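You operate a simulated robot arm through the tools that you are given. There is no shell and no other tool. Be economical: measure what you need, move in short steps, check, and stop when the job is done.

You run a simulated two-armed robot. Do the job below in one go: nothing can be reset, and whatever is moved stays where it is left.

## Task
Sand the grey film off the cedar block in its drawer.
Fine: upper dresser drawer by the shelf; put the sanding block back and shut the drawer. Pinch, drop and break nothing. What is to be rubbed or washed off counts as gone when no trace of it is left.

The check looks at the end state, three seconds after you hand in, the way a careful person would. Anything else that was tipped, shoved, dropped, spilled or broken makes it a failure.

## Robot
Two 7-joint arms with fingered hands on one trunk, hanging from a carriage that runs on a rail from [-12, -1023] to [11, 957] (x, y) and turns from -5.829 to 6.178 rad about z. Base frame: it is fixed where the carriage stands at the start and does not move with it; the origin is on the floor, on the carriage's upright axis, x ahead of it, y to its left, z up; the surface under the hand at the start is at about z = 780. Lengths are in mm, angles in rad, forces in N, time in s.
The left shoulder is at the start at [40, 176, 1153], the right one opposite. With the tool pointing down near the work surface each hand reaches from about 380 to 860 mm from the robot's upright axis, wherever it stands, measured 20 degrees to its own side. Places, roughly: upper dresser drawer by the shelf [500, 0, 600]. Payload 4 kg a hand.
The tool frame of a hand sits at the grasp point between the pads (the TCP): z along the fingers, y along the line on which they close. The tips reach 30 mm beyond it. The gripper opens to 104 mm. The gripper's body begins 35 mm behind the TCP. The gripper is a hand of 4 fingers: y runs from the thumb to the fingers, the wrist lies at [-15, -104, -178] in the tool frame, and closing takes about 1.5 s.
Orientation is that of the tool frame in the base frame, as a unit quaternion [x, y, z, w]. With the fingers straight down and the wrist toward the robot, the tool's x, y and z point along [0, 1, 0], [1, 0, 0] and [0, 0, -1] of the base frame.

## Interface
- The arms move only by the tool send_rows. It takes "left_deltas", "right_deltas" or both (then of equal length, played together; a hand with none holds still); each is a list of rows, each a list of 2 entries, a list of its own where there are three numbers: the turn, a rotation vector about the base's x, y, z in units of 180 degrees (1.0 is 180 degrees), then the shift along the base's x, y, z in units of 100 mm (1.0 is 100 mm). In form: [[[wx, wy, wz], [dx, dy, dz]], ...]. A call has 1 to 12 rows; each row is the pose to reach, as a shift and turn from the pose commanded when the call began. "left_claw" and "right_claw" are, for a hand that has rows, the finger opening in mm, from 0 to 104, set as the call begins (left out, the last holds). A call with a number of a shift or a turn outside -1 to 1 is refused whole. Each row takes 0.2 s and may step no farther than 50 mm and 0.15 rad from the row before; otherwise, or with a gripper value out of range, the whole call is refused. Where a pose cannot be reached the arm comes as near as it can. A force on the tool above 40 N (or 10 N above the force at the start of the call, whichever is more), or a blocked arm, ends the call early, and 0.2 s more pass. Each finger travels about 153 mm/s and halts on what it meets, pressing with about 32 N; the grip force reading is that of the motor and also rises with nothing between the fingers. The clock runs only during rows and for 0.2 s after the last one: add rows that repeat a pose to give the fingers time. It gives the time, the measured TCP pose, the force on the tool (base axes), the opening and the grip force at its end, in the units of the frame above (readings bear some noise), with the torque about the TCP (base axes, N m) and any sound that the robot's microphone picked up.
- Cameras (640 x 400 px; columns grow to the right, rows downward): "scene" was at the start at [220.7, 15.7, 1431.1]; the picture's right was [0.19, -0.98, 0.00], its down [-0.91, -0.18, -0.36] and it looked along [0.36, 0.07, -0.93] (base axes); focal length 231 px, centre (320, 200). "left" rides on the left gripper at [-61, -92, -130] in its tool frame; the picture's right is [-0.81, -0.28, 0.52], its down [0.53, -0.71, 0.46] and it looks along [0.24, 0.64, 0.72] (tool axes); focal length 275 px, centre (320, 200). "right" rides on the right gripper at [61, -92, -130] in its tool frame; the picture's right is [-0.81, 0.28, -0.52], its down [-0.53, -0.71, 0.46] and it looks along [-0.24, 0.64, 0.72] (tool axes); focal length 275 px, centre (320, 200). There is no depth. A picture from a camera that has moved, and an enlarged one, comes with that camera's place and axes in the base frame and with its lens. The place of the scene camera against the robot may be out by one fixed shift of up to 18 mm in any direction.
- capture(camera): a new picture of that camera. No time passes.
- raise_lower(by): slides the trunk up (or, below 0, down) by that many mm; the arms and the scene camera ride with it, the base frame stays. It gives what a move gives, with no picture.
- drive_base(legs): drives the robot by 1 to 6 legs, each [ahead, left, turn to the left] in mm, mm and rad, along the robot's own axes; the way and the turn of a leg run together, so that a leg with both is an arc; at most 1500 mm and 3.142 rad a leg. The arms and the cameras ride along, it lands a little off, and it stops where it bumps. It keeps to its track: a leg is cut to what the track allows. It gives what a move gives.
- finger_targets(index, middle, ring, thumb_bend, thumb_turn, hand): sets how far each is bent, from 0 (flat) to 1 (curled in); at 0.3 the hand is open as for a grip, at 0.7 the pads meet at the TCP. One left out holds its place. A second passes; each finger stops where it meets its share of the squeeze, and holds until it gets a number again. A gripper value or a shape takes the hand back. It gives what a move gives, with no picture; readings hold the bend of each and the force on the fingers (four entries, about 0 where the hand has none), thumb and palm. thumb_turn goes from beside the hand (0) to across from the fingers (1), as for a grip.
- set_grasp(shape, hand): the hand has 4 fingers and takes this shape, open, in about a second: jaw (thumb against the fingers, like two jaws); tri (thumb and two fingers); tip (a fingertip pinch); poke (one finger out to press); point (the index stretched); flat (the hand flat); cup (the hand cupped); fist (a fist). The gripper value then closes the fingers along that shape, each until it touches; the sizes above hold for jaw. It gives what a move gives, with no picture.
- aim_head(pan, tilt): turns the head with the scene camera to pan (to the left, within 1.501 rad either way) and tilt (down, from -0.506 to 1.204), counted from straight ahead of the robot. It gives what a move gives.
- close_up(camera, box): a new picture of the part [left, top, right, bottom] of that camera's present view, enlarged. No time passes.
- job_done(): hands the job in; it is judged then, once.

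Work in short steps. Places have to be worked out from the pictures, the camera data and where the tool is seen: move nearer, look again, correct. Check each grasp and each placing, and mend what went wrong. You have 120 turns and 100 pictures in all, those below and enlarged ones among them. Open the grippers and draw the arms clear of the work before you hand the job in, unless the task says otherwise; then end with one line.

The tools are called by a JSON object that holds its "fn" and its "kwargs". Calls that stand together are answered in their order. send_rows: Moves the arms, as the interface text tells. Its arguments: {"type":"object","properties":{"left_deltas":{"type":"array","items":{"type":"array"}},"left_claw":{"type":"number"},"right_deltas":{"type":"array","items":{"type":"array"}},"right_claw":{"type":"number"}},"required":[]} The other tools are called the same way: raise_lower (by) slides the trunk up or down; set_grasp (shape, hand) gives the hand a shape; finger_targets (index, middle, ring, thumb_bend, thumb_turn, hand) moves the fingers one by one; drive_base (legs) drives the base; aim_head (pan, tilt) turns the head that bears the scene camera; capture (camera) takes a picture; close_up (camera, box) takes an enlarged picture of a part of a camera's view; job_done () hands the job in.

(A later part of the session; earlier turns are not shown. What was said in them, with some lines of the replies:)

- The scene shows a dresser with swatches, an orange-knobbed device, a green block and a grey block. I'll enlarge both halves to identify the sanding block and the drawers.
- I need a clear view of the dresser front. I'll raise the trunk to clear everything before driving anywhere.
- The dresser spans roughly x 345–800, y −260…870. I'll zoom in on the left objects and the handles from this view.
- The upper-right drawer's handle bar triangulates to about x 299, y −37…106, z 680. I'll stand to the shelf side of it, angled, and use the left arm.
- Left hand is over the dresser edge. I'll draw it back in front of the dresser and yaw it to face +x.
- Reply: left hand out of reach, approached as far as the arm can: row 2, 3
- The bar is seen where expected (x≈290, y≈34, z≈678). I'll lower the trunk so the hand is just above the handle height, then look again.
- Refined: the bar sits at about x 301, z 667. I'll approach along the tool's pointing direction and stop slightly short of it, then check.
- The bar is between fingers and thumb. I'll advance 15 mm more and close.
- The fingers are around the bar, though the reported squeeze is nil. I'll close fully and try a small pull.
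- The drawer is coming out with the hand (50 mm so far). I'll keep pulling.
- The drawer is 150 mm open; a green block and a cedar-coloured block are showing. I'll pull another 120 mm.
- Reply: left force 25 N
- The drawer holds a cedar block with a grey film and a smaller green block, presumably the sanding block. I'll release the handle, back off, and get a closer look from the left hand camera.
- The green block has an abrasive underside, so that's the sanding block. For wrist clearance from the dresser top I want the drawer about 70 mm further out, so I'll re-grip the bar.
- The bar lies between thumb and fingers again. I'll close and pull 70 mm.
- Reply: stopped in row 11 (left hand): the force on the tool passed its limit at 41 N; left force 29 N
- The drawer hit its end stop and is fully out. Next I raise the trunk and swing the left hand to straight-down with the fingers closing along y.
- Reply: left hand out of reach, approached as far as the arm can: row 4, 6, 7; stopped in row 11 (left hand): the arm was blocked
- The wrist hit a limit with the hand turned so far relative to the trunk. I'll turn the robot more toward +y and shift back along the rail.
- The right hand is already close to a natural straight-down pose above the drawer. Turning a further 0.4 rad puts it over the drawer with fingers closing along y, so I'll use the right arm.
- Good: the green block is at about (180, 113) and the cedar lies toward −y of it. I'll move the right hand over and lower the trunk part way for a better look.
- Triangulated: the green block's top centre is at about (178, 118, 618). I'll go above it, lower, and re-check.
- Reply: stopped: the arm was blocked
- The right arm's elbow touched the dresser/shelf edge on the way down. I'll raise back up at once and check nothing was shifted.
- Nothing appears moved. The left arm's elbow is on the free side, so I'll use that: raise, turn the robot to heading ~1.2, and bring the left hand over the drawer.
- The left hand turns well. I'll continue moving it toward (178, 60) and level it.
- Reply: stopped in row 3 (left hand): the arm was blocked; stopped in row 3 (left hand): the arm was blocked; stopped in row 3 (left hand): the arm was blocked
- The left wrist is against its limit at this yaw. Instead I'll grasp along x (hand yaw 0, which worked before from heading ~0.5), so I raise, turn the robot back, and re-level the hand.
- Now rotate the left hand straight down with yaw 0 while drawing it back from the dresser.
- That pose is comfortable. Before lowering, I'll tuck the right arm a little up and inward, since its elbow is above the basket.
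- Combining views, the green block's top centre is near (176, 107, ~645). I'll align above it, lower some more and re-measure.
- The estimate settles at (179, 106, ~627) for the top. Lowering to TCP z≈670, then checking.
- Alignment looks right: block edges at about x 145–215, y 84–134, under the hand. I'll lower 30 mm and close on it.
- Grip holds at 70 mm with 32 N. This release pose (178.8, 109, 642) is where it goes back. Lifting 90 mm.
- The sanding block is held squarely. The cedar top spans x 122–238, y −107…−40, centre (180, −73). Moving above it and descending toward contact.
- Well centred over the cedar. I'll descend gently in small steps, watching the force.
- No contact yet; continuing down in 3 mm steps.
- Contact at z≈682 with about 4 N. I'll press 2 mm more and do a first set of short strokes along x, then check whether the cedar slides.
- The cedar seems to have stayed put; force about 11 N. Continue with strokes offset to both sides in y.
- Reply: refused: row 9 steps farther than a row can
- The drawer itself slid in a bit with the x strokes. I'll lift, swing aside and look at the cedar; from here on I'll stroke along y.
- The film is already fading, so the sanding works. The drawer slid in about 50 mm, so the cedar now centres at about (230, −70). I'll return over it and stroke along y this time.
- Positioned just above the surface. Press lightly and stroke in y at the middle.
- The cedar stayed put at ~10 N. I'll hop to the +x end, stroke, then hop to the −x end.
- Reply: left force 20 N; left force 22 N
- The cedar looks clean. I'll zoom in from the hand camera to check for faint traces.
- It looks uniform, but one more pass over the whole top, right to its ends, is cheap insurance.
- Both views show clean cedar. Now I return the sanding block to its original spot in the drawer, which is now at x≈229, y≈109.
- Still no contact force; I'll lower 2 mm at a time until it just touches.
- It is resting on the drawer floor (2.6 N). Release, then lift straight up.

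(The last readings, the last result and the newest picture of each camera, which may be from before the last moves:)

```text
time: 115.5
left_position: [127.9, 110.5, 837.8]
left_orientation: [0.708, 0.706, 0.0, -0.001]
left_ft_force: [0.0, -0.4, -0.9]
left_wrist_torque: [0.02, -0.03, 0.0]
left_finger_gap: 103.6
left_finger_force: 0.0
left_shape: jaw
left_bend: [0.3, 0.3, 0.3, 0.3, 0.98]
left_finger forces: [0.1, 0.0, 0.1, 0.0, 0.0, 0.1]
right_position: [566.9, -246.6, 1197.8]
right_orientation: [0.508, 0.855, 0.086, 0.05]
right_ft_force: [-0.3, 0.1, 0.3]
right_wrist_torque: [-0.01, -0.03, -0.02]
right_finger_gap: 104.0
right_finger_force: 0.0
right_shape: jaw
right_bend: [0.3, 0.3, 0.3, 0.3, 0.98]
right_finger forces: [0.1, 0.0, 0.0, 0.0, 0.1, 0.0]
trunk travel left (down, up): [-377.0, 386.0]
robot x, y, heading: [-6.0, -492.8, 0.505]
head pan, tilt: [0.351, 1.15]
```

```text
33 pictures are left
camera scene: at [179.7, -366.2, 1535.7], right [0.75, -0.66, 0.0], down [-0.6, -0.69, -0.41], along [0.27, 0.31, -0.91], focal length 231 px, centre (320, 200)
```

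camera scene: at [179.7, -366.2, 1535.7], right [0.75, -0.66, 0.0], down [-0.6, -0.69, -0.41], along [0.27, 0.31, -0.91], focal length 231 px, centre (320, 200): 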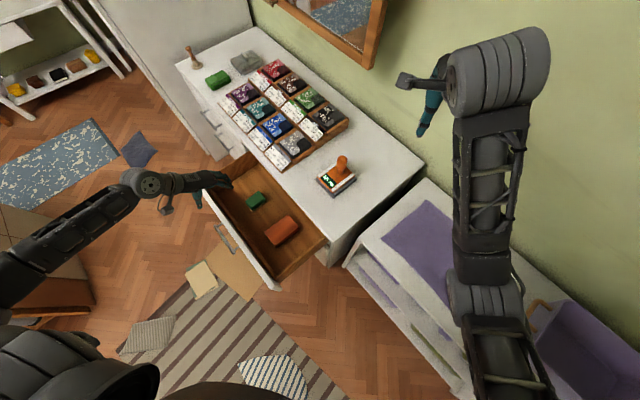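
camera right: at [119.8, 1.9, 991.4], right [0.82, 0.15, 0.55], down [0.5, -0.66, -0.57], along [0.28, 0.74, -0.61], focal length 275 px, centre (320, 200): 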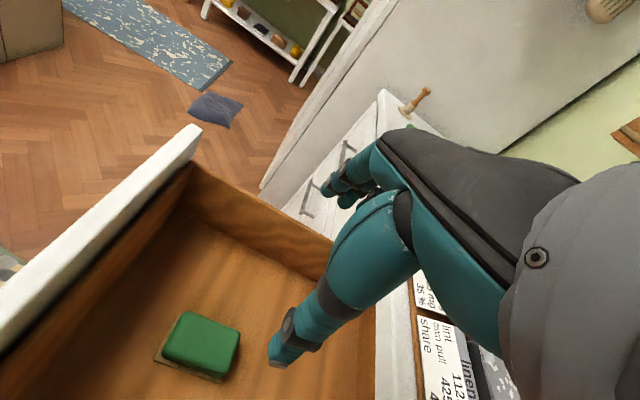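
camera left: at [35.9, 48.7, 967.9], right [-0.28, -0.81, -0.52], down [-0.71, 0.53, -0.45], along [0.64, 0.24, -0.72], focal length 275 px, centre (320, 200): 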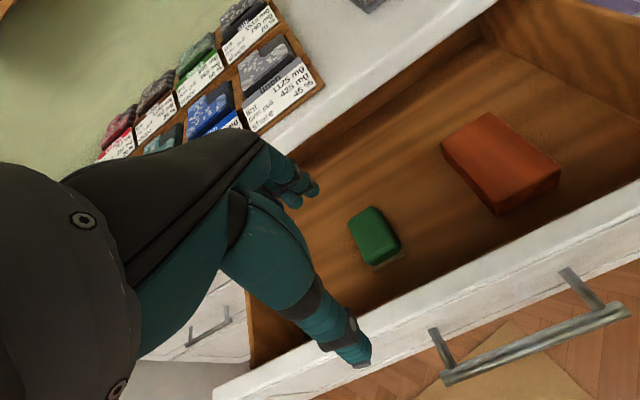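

Everything is back in the drawer. I'll check the cedar once more up close while moving the left hand to re-grip the handle and push it shut.

{"fn": "close_up", "kwargs": {"camera": "left", "box": [420, 95, 580, 225]}}

{"fn": "send_rows", "kwargs": {"left_deltas": [[[0, 0, 0], [-0.35, -0.25, 0]], [[0, 0, 0], [-0.7, -0.5, 0]], [[0, 0, 0], [-1.0, -0.75, 0]], [[0, 0, 0], [-1.0, -0.75, 0]]]}}

{"fn": "send_rows", "kwargs": {"left_deltas": [[[0, -0.04, 0], [-0.2, 0, 0]], [[0, -0.08, 0], [-0.4, 0, 0]], [[0, -0.12, 0], [-0.6, 0, 0]], [[0, -0.16, 0], [-0.8, 0, 0]], [[0, -0.2, 0], [-0.8, 0, -0.2]], [[0, -0.24, 0], [-0.8, 0, -0.4]], [[0, -0.277, 0], [-0.8, 0, -0.6]], [[0, -0.277, 0], [-0.8, 0, -0.6]]], "left_claw": 50}}

{"fn": "capture", "kwargs": {"camera": "left"}}

```text
3.08 times, centred on (500, 160) of left
camera zoom: at [35.9, 48.7, 967.9], right [-0.28, -0.81, -0.52], down [-0.71, 0.53, -0.45], along [0.64, 0.24, -0.72], focal length 847 px, centre (-234, 323)
```

zoom: 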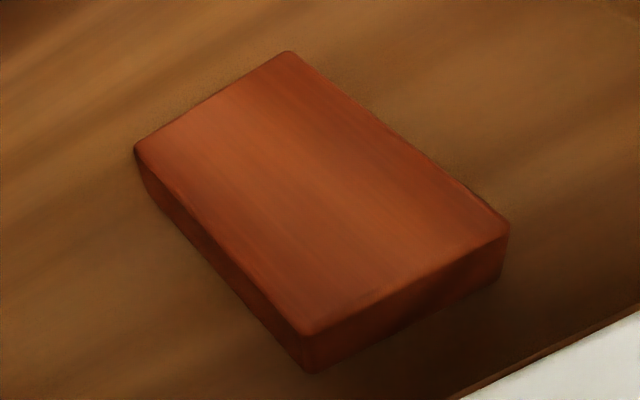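

```text
time: 116.5
left_position: [29.1, 37.3, 844.4]
left_orientation: [0.708, 0.707, 0.0, -0.001]
left_ft_force: [0.5, -0.1, 0.0]
left_wrist_torque: [0.0, -0.01, 0.0]
left_finger_gap: 103.5
left_finger_force: 0.0
left_shape: jaw
left_bend: [0.3, 0.3, 0.3, 0.3, 0.98]
left_finger forces: [0.0, 0.1, 0.1, 0.0, 0.0, 0.0]
right_position: [568.4, -245.5, 1198.2]
right_orientation: [0.508, 0.856, 0.086, 0.049]
right_ft_force: [-0.1, -0.2, 1.0]
right_wrist_torque: [-0.02, 0.03, -0.02]
right_finger_gap: 103.8
right_finger_force: 0.0
right_shape: jaw
right_bend: [0.3, 0.3, 0.3, 0.3, 0.98]
right_finger forces: [0.0, 0.0, 0.1, 0.1, 0.0, 0.1]
trunk travel left (down, up): [-377.0, 386.0]
robot x, y, heading: [-5.5, -490.9, 0.497]
head pan, tilt: [0.351, 1.15]
```

```text
time: 118.3
left_position: [-53.7, 34.4, 778.5]
left_orientation: [0.641, 0.641, 0.299, 0.297]
left_ft_force: [-0.1, 0.9, 0.2]
left_wrist_torque: [0.0, 0.01, 0.0]
left_finger_gap: 50.4
left_finger_force: 0.1
left_shape: jaw
left_bend: [0.74, 0.45, 0.42, 0.7, 1.0]
left_finger forces: [0.0, 0.2, 0.0, 0.0, 0.0, 0.0]
right_position: [568.2, -246.2, 1198.1]
right_orientation: [0.508, 0.856, 0.085, 0.05]
right_ft_force: [-0.1, 0.9, -0.6]
right_wrist_torque: [0.03, -0.02, -0.01]
right_finger_gap: 103.9
right_finger_force: 0.1
right_shape: jaw
right_bend: [0.3, 0.3, 0.3, 0.3, 0.98]
right_finger forces: [0.0, 0.1, 0.0, 0.1, 0.0, 0.0]
trunk travel left (down, up): [-377.0, 386.0]
robot x, y, heading: [-7.3, -489.7, 0.501]
head pan, tilt: [0.351, 1.15]
```

```text
31 pictures are left
camera left: at [-210.9, -25.4, 792.7], right [0.22, -0.81, -0.55], down [-0.11, 0.53, -0.84], along [0.97, 0.24, 0.03], focal length 275 px, centre (320, 200)
```

left: 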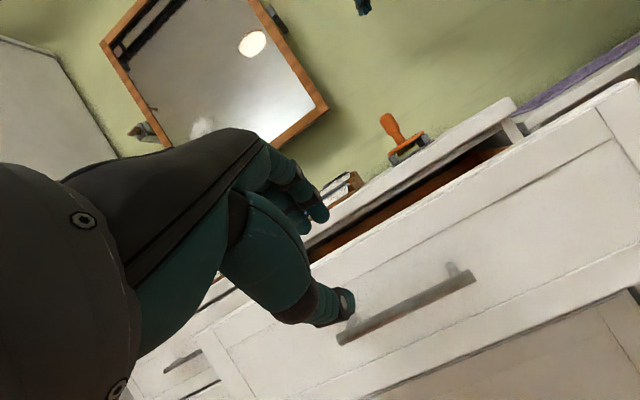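

The cedar is clean. The bar is now at x≈52, z≈667; I'll approach it along the tool direction as before.

{"fn": "send_rows", "kwargs": {"left_deltas": [[[0, 0, 0], [0.15, 0, -0.3]], [[0, 0, 0], [0.4, 0, -0.6]], [[0, 0, 0], [0.62, 0, -0.77]], [[0, 0, 0], [0.8, 0, -0.91]], [[0, 0, 0], [0.9, 0, -0.98]], [[0, 0, 0], [0.92, 0, -1.0]], [[0, 0, 0], [0.92, 0, -1.0]]]}}

{"fn": "capture", "kwargs": {"camera": "left"}}

```text
time: 120.0
left_position: [38.6, 33.4, 678.8]
left_orientation: [0.642, 0.641, 0.298, 0.297]
left_ft_force: [-0.4, 0.9, 0.3]
left_wrist_torque: [-0.01, 0.0, -0.01]
left_finger_gap: 50.6
left_finger_force: 0.0
left_shape: jaw
left_bend: [0.74, 0.45, 0.42, 0.7, 1.0]
left_finger forces: [0.0, 0.0, 0.1, 0.0, 0.0, 0.0]
right_position: [567.7, -246.1, 1198.2]
right_orientation: [0.508, 0.856, 0.086, 0.05]
right_ft_force: [-0.5, -0.5, 0.9]
right_wrist_torque: [0.05, 0.0, -0.01]
right_finger_gap: 103.6
right_finger_force: 0.2
right_shape: jaw
right_bend: [0.3, 0.3, 0.3, 0.3, 0.98]
right_finger forces: [0.0, 0.0, 0.0, 0.1, 0.1, 0.0]
trunk travel left (down, up): [-377.0, 386.0]
robot x, y, heading: [-9.0, -490.9, 0.503]
head pan, tilt: [0.351, 1.15]
```

```text
30 pictures are left
camera left: at [-119.0, -26.7, 692.0], right [0.22, -0.81, -0.55], down [-0.11, 0.53, -0.84], along [0.97, 0.24, 0.02], focal length 275 px, centre (320, 200)
```

left: 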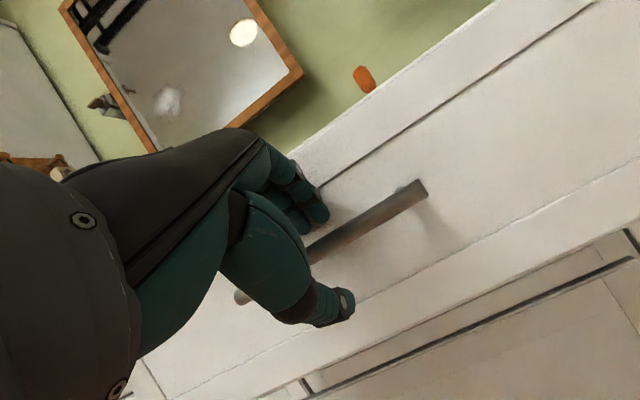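

Bar between the fingers again. Close, then push inward slowly.

{"fn": "send_rows", "kwargs": {"left_deltas": [[[0, 0, 0], [0, 0, 0]], [[0, 0, 0], [0, 0, 0]], [[0, 0, 0], [0, 0, 0]], [[0, 0, 0], [0, 0, 0]], [[0, 0, 0], [0, 0, 0]], [[0, 0, 0], [0.15, 0, 0]], [[0, 0, 0], [0.3, 0, 0]], [[0, 0, 0], [0.45, 0, 0]], [[0, 0, 0], [0.6, 0, 0]], [[0, 0, 0], [0.75, 0, 0]], [[0, 0, 0], [0.9, 0, 0]]], "left_claw": 0}}

{"fn": "capture", "kwargs": {"camera": "scene"}}

```text
time: 122.3
left_position: [130.5, 32.8, 678.2]
left_orientation: [0.642, 0.641, 0.296, 0.298]
left_ft_force: [0.6, 0.4, -22.1]
left_wrist_torque: [0.01, 0.1, -0.06]
left_finger_gap: 2.4
left_finger_force: 31.9
left_shape: jaw
left_bend: [0.7, 0.7, 0.7, 0.72, 1.0]
left_finger forces: [13.6, 5.4, 3.0, 0.0, 33.9, 0.1]
right_position: [567.2, -247.1, 1197.7]
right_orientation: [0.508, 0.856, 0.086, 0.05]
right_ft_force: [-0.6, 0.8, 0.1]
right_wrist_torque: [0.01, 0.01, 0.01]
right_finger_gap: 103.8
right_finger_force: 0.1
right_shape: jaw
right_bend: [0.3, 0.3, 0.3, 0.3, 0.98]
right_finger forces: [0.0, 0.0, 0.0, 0.0, 0.0, 0.0]
trunk travel left (down, up): [-377.0, 386.0]
robot x, y, heading: [-6.1, -491.4, 0.499]
head pan, tilt: [0.351, 1.15]
```

```text
29 pictures are left
camera scene: at [180.0, -367.0, 1535.5], right [0.75, -0.66, 0.0], down [-0.6, -0.69, -0.41], along [0.27, 0.31, -0.91], focal length 231 px, centre (320, 200)
```

scene: 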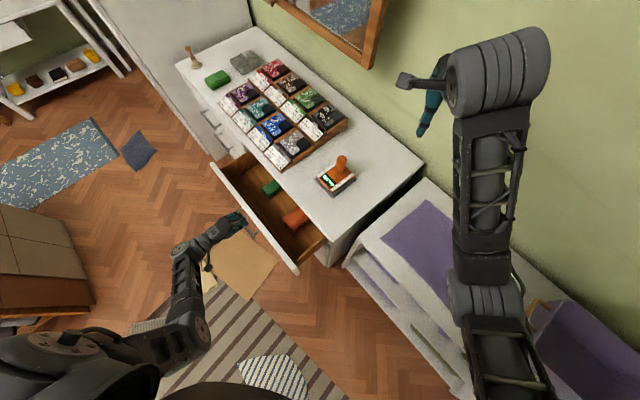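

The drawer is closing smoothly. Another 100 mm, then the remainder slowly until it meets its stop (expected TCP x≈290).

{"fn": "send_rows", "kwargs": {"left_deltas": [[[0, 0, 0], [0.15, 0, 0]], [[0, 0, 0], [0.3, 0, 0]], [[0, 0, 0], [0.45, 0, 0]], [[0, 0, 0], [0.6, 0, 0]], [[0, 0, 0], [0.75, 0, 0]], [[0, 0, 0], [0.9, 0, 0]], [[0, 0, 0], [1.0, 0, 0]]]}}

{"fn": "send_rows", "kwargs": {"left_deltas": [[[0, 0, 0], [0.1, 0, 0]], [[0, 0, 0], [0.2, 0, 0]], [[0, 0, 0], [0.3, 0, 0]], [[0, 0, 0], [0.4, 0, 0]], [[0, 0, 0], [0.48, 0, 0]], [[0, 0, 0], [0.54, 0, 0]], [[0, 0, 0], [0.58, 0, 0]], [[0, 0, 0], [0.61, 0, 0]], [[0, 0, 0], [0.64, 0, 0]]]}}

{"fn": "capture", "kwargs": {"camera": "left"}}

{"fn": "close_up", "kwargs": {"camera": "scene", "box": [180, 130, 380, 290]}}

```text
time: 124.0
left_position: [227.7, 30.6, 677.9]
left_orientation: [0.642, 0.642, 0.297, 0.296]
left_ft_force: [1.8, 1.1, -24.5]
left_wrist_torque: [-0.01, 0.18, -0.07]
left_finger_gap: 2.3
left_finger_force: 32.2
left_shape: jaw
left_bend: [0.7, 0.7, 0.7, 0.72, 1.0]
left_finger forces: [13.2, 5.4, 3.0, 0.1, 34.8, 0.0]
right_position: [567.2, -247.3, 1197.8]
right_orientation: [0.508, 0.856, 0.084, 0.05]
right_ft_force: [0.6, 0.6, -0.8]
right_wrist_torque: [-0.01, -0.01, -0.03]
right_finger_gap: 103.9
right_finger_force: 0.1
right_shape: jaw
right_bend: [0.3, 0.3, 0.3, 0.3, 0.98]
right_finger forces: [0.1, 0.0, 0.0, 0.1, 0.0, 0.0]
trunk travel left (down, up): [-377.0, 386.0]
robot x, y, heading: [-4.4, -491.2, 0.5]
head pan, tilt: [0.351, 1.15]
```

```text
time: 126.0
left_position: [287.9, 31.8, 678.3]
left_orientation: [0.642, 0.642, 0.296, 0.297]
left_ft_force: [-12.9, -6.3, -13.2]
left_wrist_torque: [-0.05, 0.21, -0.07]
left_finger_gap: 3.1
left_finger_force: 32.0
left_shape: jaw
left_bend: [0.71, 0.7, 0.7, 0.73, 1.0]
left_finger forces: [0.0, 2.8, 2.2, 0.1, 31.0, 0.0]
right_position: [564.4, -248.2, 1196.5]
right_orientation: [0.508, 0.856, 0.085, 0.05]
right_ft_force: [0.3, 0.1, 0.4]
right_wrist_torque: [0.0, -0.01, 0.04]
right_finger_gap: 104.0
right_finger_force: 0.1
right_shape: jaw
right_bend: [0.3, 0.3, 0.3, 0.3, 0.98]
right_finger forces: [0.1, 0.0, 0.1, 0.0, 0.0, 0.1]
trunk travel left (down, up): [-377.0, 386.0]
robot x, y, heading: [-4.2, -491.9, 0.504]
head pan, tilt: [0.351, 1.15]
```

```text
28 pictures are left
camera left: at [130.1, -28.8, 691.4], right [0.22, -0.81, -0.54], down [-0.12, 0.53, -0.84], along [0.97, 0.24, 0.02], focal length 275 px, centre (320, 200)
```

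left: 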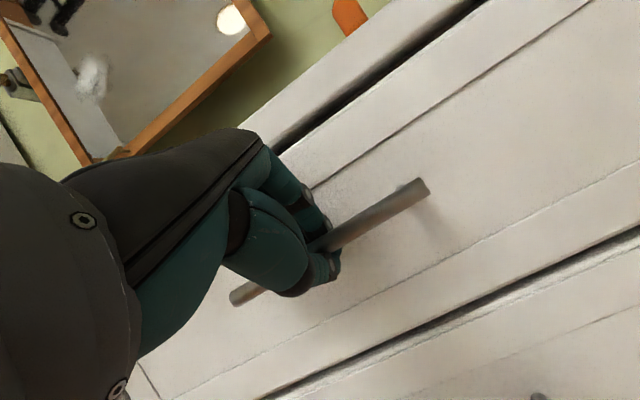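

```text
2.50 times, centred on (280, 210) of scene
camera zoom: at [177.8, -367.4, 1535.2], right [0.75, -0.66, 0.0], down [-0.6, -0.69, -0.41], along [0.27, 0.31, -0.91], focal length 577 px, centre (420, 175)
```

zoom: 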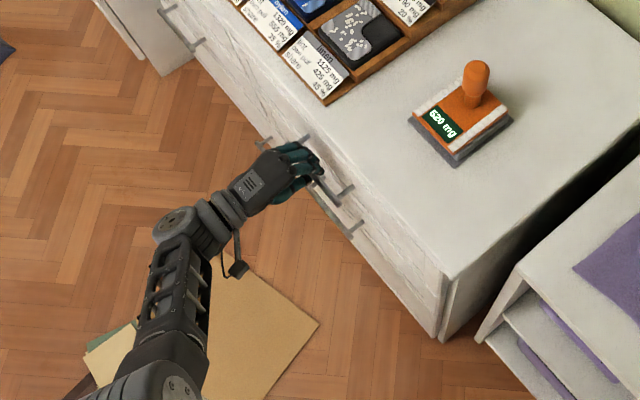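

The drawer reached its stop (reaction −13 N at x 288). Release, and back off along the tool direction.

{"fn": "send_rows", "kwargs": {"left_deltas": [[[0, 0, 0], [0, 0, 0]], [[0, 0, 0], [0, 0, 0]], [[0, 0, 0], [0, 0, 0]], [[0, 0, 0], [0, 0, 0]], [[0, 0, 0], [-0.15, 0, 0.13]], [[0, 0, 0], [-0.38, 0, 0.32]], [[0, 0, 0], [-0.6, 0, 0.5]], [[0, 0, 0], [-0.9, 0, 0.6]], [[0, 0, 0], [-1.0, 0, 0.7]]], "left_claw": 50}}

{"fn": "capture", "kwargs": {"camera": "left"}}

{"fn": "close_up", "kwargs": {"camera": "scene", "box": [180, 130, 380, 290]}}

```text
time: 128.0
left_position: [193.3, 34.0, 749.1]
left_orientation: [0.642, 0.64, 0.298, 0.298]
left_ft_force: [-0.5, -0.2, 0.1]
left_wrist_torque: [0.04, 0.03, 0.0]
left_finger_gap: 49.6
left_finger_force: 0.0
left_shape: jaw
left_bend: [0.74, 0.45, 0.42, 0.71, 1.0]
left_finger forces: [0.0, 0.0, 0.1, 0.0, 0.0, 0.0]
right_position: [567.8, -245.9, 1198.6]
right_orientation: [0.508, 0.856, 0.086, 0.05]
right_ft_force: [0.6, -0.1, 0.3]
right_wrist_torque: [-0.04, 0.01, -0.02]
right_finger_gap: 103.9
right_finger_force: 0.1
right_shape: jaw
right_bend: [0.3, 0.3, 0.3, 0.3, 0.98]
right_finger forces: [0.0, 0.1, 0.1, 0.0, 0.0, 0.0]
trunk travel left (down, up): [-377.0, 386.0]
robot x, y, heading: [-4.1, -491.7, 0.5]
head pan, tilt: [0.351, 1.15]
```

```text
26 pictures are left
camera left: at [35.6, -26.9, 762.4], right [0.22, -0.81, -0.54], down [-0.11, 0.53, -0.84], along [0.97, 0.24, 0.03], focal length 275 px, centre (320, 200)
```

left: 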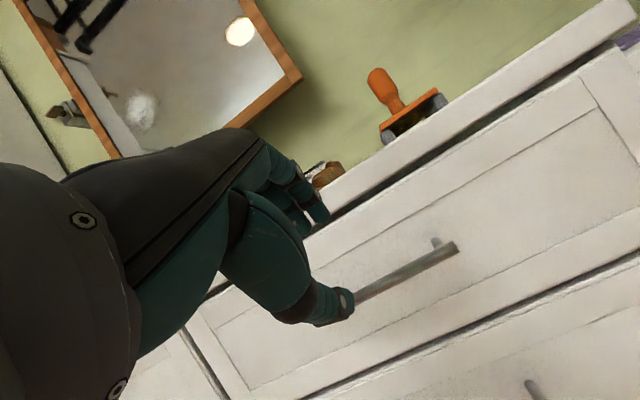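

```text
2.50 times, centred on (280, 210) of scene
camera zoom: at [180.1, -366.0, 1535.8], right [0.75, -0.66, 0.0], down [-0.6, -0.69, -0.41], along [0.27, 0.31, -0.91], focal length 577 px, centre (420, 175)
```

zoom: 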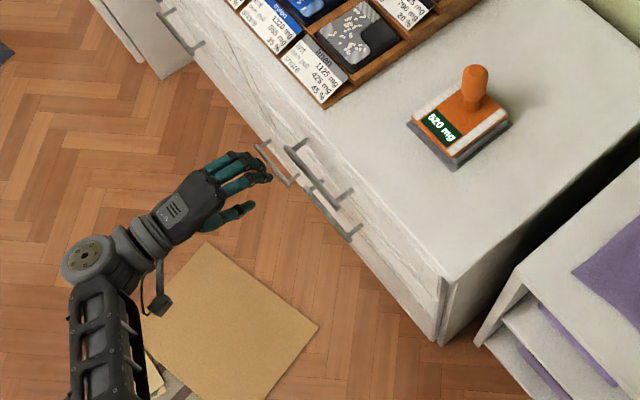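

Handle position matches its original closed place (x≈296–300). For certainty I'll give the drawer face a gentle nudge with closed fingers above the bar.

{"fn": "send_rows", "kwargs": {"left_deltas": [[[0, 0, 0], [0.2, 0, -0.1]], [[0, 0, 0], [0.5, 0, -0.14]], [[0, 0, 0], [0.8, 0, -0.14]], [[0, 0, 0], [0.95, 0, -0.14]], [[0, 0, 0], [1.0, 0, -0.14]], [[0, 0, 0], [1.0, 0, -0.14]]], "left_claw": 0}}

{"fn": "send_rows", "kwargs": {"left_deltas": [[[0, 0, 0], [0.05, 0, 0]], [[0, 0, 0], [0.1, 0, 0]], [[0, 0, 0], [0.15, 0, 0]], [[0, 0, 0], [0.2, 0, 0]], [[0, 0, 0], [0.24, 0, 0]], [[0, 0, 0], [0.28, 0, 0]]]}}

```text
time: 129.3
left_position: [293.8, 33.8, 734.2]
left_orientation: [0.642, 0.641, 0.297, 0.297]
left_ft_force: [-0.2, 0.3, 0.2]
left_wrist_torque: [-0.02, -0.01, 0.01]
left_finger_gap: 0.0
left_finger_force: 32.0
left_shape: jaw
left_bend: [0.7, 0.7, 0.7, 0.47, 1.0]
left_finger forces: [0.1, 0.0, 0.1, 0.0, 0.0, 0.1]
right_position: [567.8, -245.3, 1198.7]
right_orientation: [0.508, 0.856, 0.086, 0.05]
right_ft_force: [-0.4, -0.8, -0.1]
right_wrist_torque: [-0.04, -0.02, -0.01]
right_finger_gap: 103.8
right_finger_force: 0.0
right_shape: jaw
right_bend: [0.3, 0.3, 0.3, 0.3, 0.98]
right_finger forces: [0.0, 0.1, 0.0, 0.0, 0.0, 0.1]
trunk travel left (down, up): [-377.0, 386.0]
robot x, y, heading: [-2.2, -491.6, 0.501]
head pan, tilt: [0.351, 1.15]
```

```text
time: 130.7
left_position: [305.6, 37.0, 731.0]
left_orientation: [0.64, 0.646, 0.297, 0.292]
left_ft_force: [-23.7, -2.8, 4.3]
left_wrist_torque: [0.01, 0.02, 0.13]
left_finger_gap: 0.0
left_finger_force: 32.3
left_shape: jaw
left_bend: [0.7, 0.7, 0.7, 0.47, 1.0]
left_finger forces: [0.0, 15.7, 0.0, 0.0, 0.1, 0.0]
right_position: [563.2, -245.3, 1197.1]
right_orientation: [0.506, 0.857, 0.085, 0.048]
right_ft_force: [0.2, 0.6, 0.1]
right_wrist_torque: [0.01, 0.0, 0.0]
right_finger_gap: 103.9
right_finger_force: 0.1
right_shape: jaw
right_bend: [0.3, 0.3, 0.3, 0.3, 0.98]
right_finger forces: [0.0, 0.0, 0.0, 0.0, 0.0, 0.0]
trunk travel left (down, up): [-377.0, 386.0]
robot x, y, heading: [-4.4, -491.4, 0.501]
head pan, tilt: [0.351, 1.15]
stopped in row 6 (left hand): the force on the tool passed its limit at 42 N (the readings are from after the stop); the commanded pose is now the measured one
```

The drawer is firmly against its stop. Now I draw the hand back, open it, and take final views.

{"fn": "send_rows", "kwargs": {"left_deltas": [[[0, 0, 0], [-0.3, 0, 0.1]], [[0, 0, 0], [-0.6, 0, 0.3]], [[0, 0, 0], [-0.9, 0, 0.5]], [[0, 0, 0], [-1.0, 0, 0.9]], [[0, 0, 0], [-1.0, 0, 1.0]]]}}

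{"fn": "send_rows", "kwargs": {"left_deltas": [[[0, 0, 0], [-0.4, 0, 0.2]], [[0, 0, 0], [-0.8, 0, 0.4]], [[0, 0, 0], [-1.0, 0, 0.6]], [[0, 0, 0], [-1.0, 0, 0.6]]], "left_claw": 104}}

{"fn": "capture", "kwargs": {"camera": "scene"}}

{"fn": "capture", "kwargs": {"camera": "left"}}

```text
time: 131.9
left_position: [215.3, 34.8, 835.8]
left_orientation: [0.641, 0.642, 0.297, 0.297]
left_ft_force: [0.9, 0.0, -1.0]
left_wrist_torque: [-0.02, -0.04, 0.04]
left_finger_gap: 0.0
left_finger_force: 31.7
left_shape: jaw
left_bend: [0.7, 0.7, 0.7, 0.47, 1.0]
left_finger forces: [0.1, 0.1, 0.1, 0.1, 0.0, 0.0]
right_position: [567.4, -245.5, 1199.2]
right_orientation: [0.507, 0.856, 0.086, 0.05]
right_ft_force: [-0.1, 0.5, -0.9]
right_wrist_torque: [0.01, -0.02, 0.03]
right_finger_gap: 103.9
right_finger_force: 0.1
right_shape: jaw
right_bend: [0.3, 0.3, 0.3, 0.3, 0.98]
right_finger forces: [0.0, 0.0, 0.1, 0.0, 0.1, 0.0]
trunk travel left (down, up): [-377.0, 386.0]
robot x, y, heading: [-6.6, -494.6, 0.503]
head pan, tilt: [0.351, 1.15]
```

```text
time: 132.9
left_position: [117.5, 34.8, 897.3]
left_orientation: [0.64, 0.643, 0.298, 0.296]
left_ft_force: [-0.3, 0.6, -0.9]
left_wrist_torque: [-0.01, -0.01, 0.0]
left_finger_gap: 103.4
left_finger_force: 0.1
left_shape: jaw
left_bend: [0.3, 0.3, 0.3, 0.3, 0.98]
left_finger forces: [0.0, 0.0, 0.0, 0.1, 0.0, 0.0]
right_position: [567.9, -245.9, 1198.9]
right_orientation: [0.507, 0.856, 0.086, 0.049]
right_ft_force: [0.5, 0.7, -0.1]
right_wrist_torque: [-0.03, 0.04, -0.02]
right_finger_gap: 103.7
right_finger_force: 0.0
right_shape: jaw
right_bend: [0.3, 0.3, 0.3, 0.3, 0.98]
right_finger forces: [0.2, 0.1, 0.0, 0.0, 0.0, 0.0]
trunk travel left (down, up): [-377.0, 386.0]
robot x, y, heading: [-4.7, -490.6, 0.5]
head pan, tilt: [0.351, 1.15]
```

```text
24 pictures are left
camera scene: at [179.8, -365.9, 1535.8], right [0.75, -0.66, 0.0], down [-0.6, -0.69, -0.41], along [0.27, 0.31, -0.91], focal length 231 px, centre (320, 200)
```

scene: 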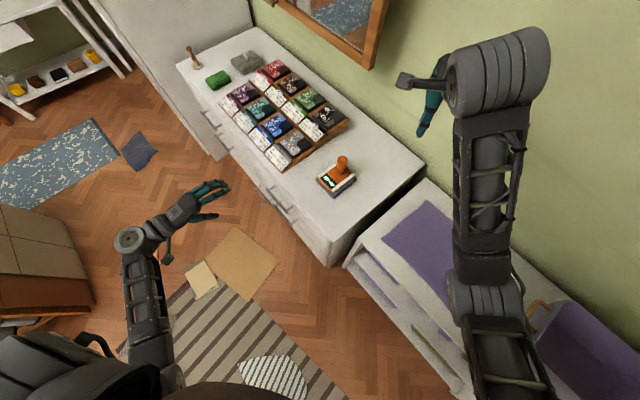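

```text
23 pictures are left
camera left: at [-40.7, -27.0, 910.0], right [0.22, -0.81, -0.55], down [-0.12, 0.53, -0.84], along [0.97, 0.25, 0.02], focal length 275 px, centre (320, 200)
```

left: 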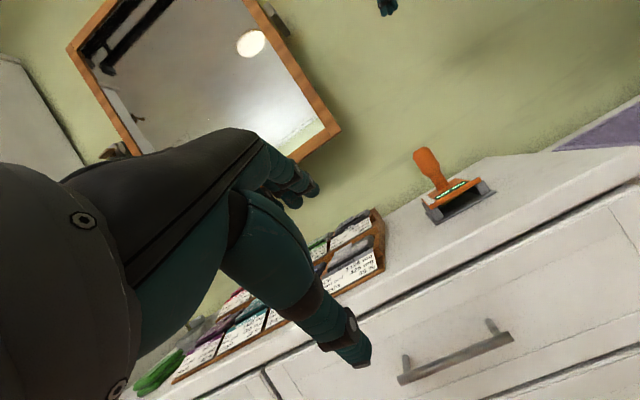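

The drawer is shut, the sanding block is back in it and the cedar is clean. The orange device is still at about (508, −92), where it started, and both arms are clear with hands open, so I'm handing in.

{"fn": "job_done", "kwargs": {}}

```text
The job is handed in.
```

The grey film is sanded off the cedar block with no trace visible in the close-ups, the sanding block is back in its place, and the drawer is shut against its stop.
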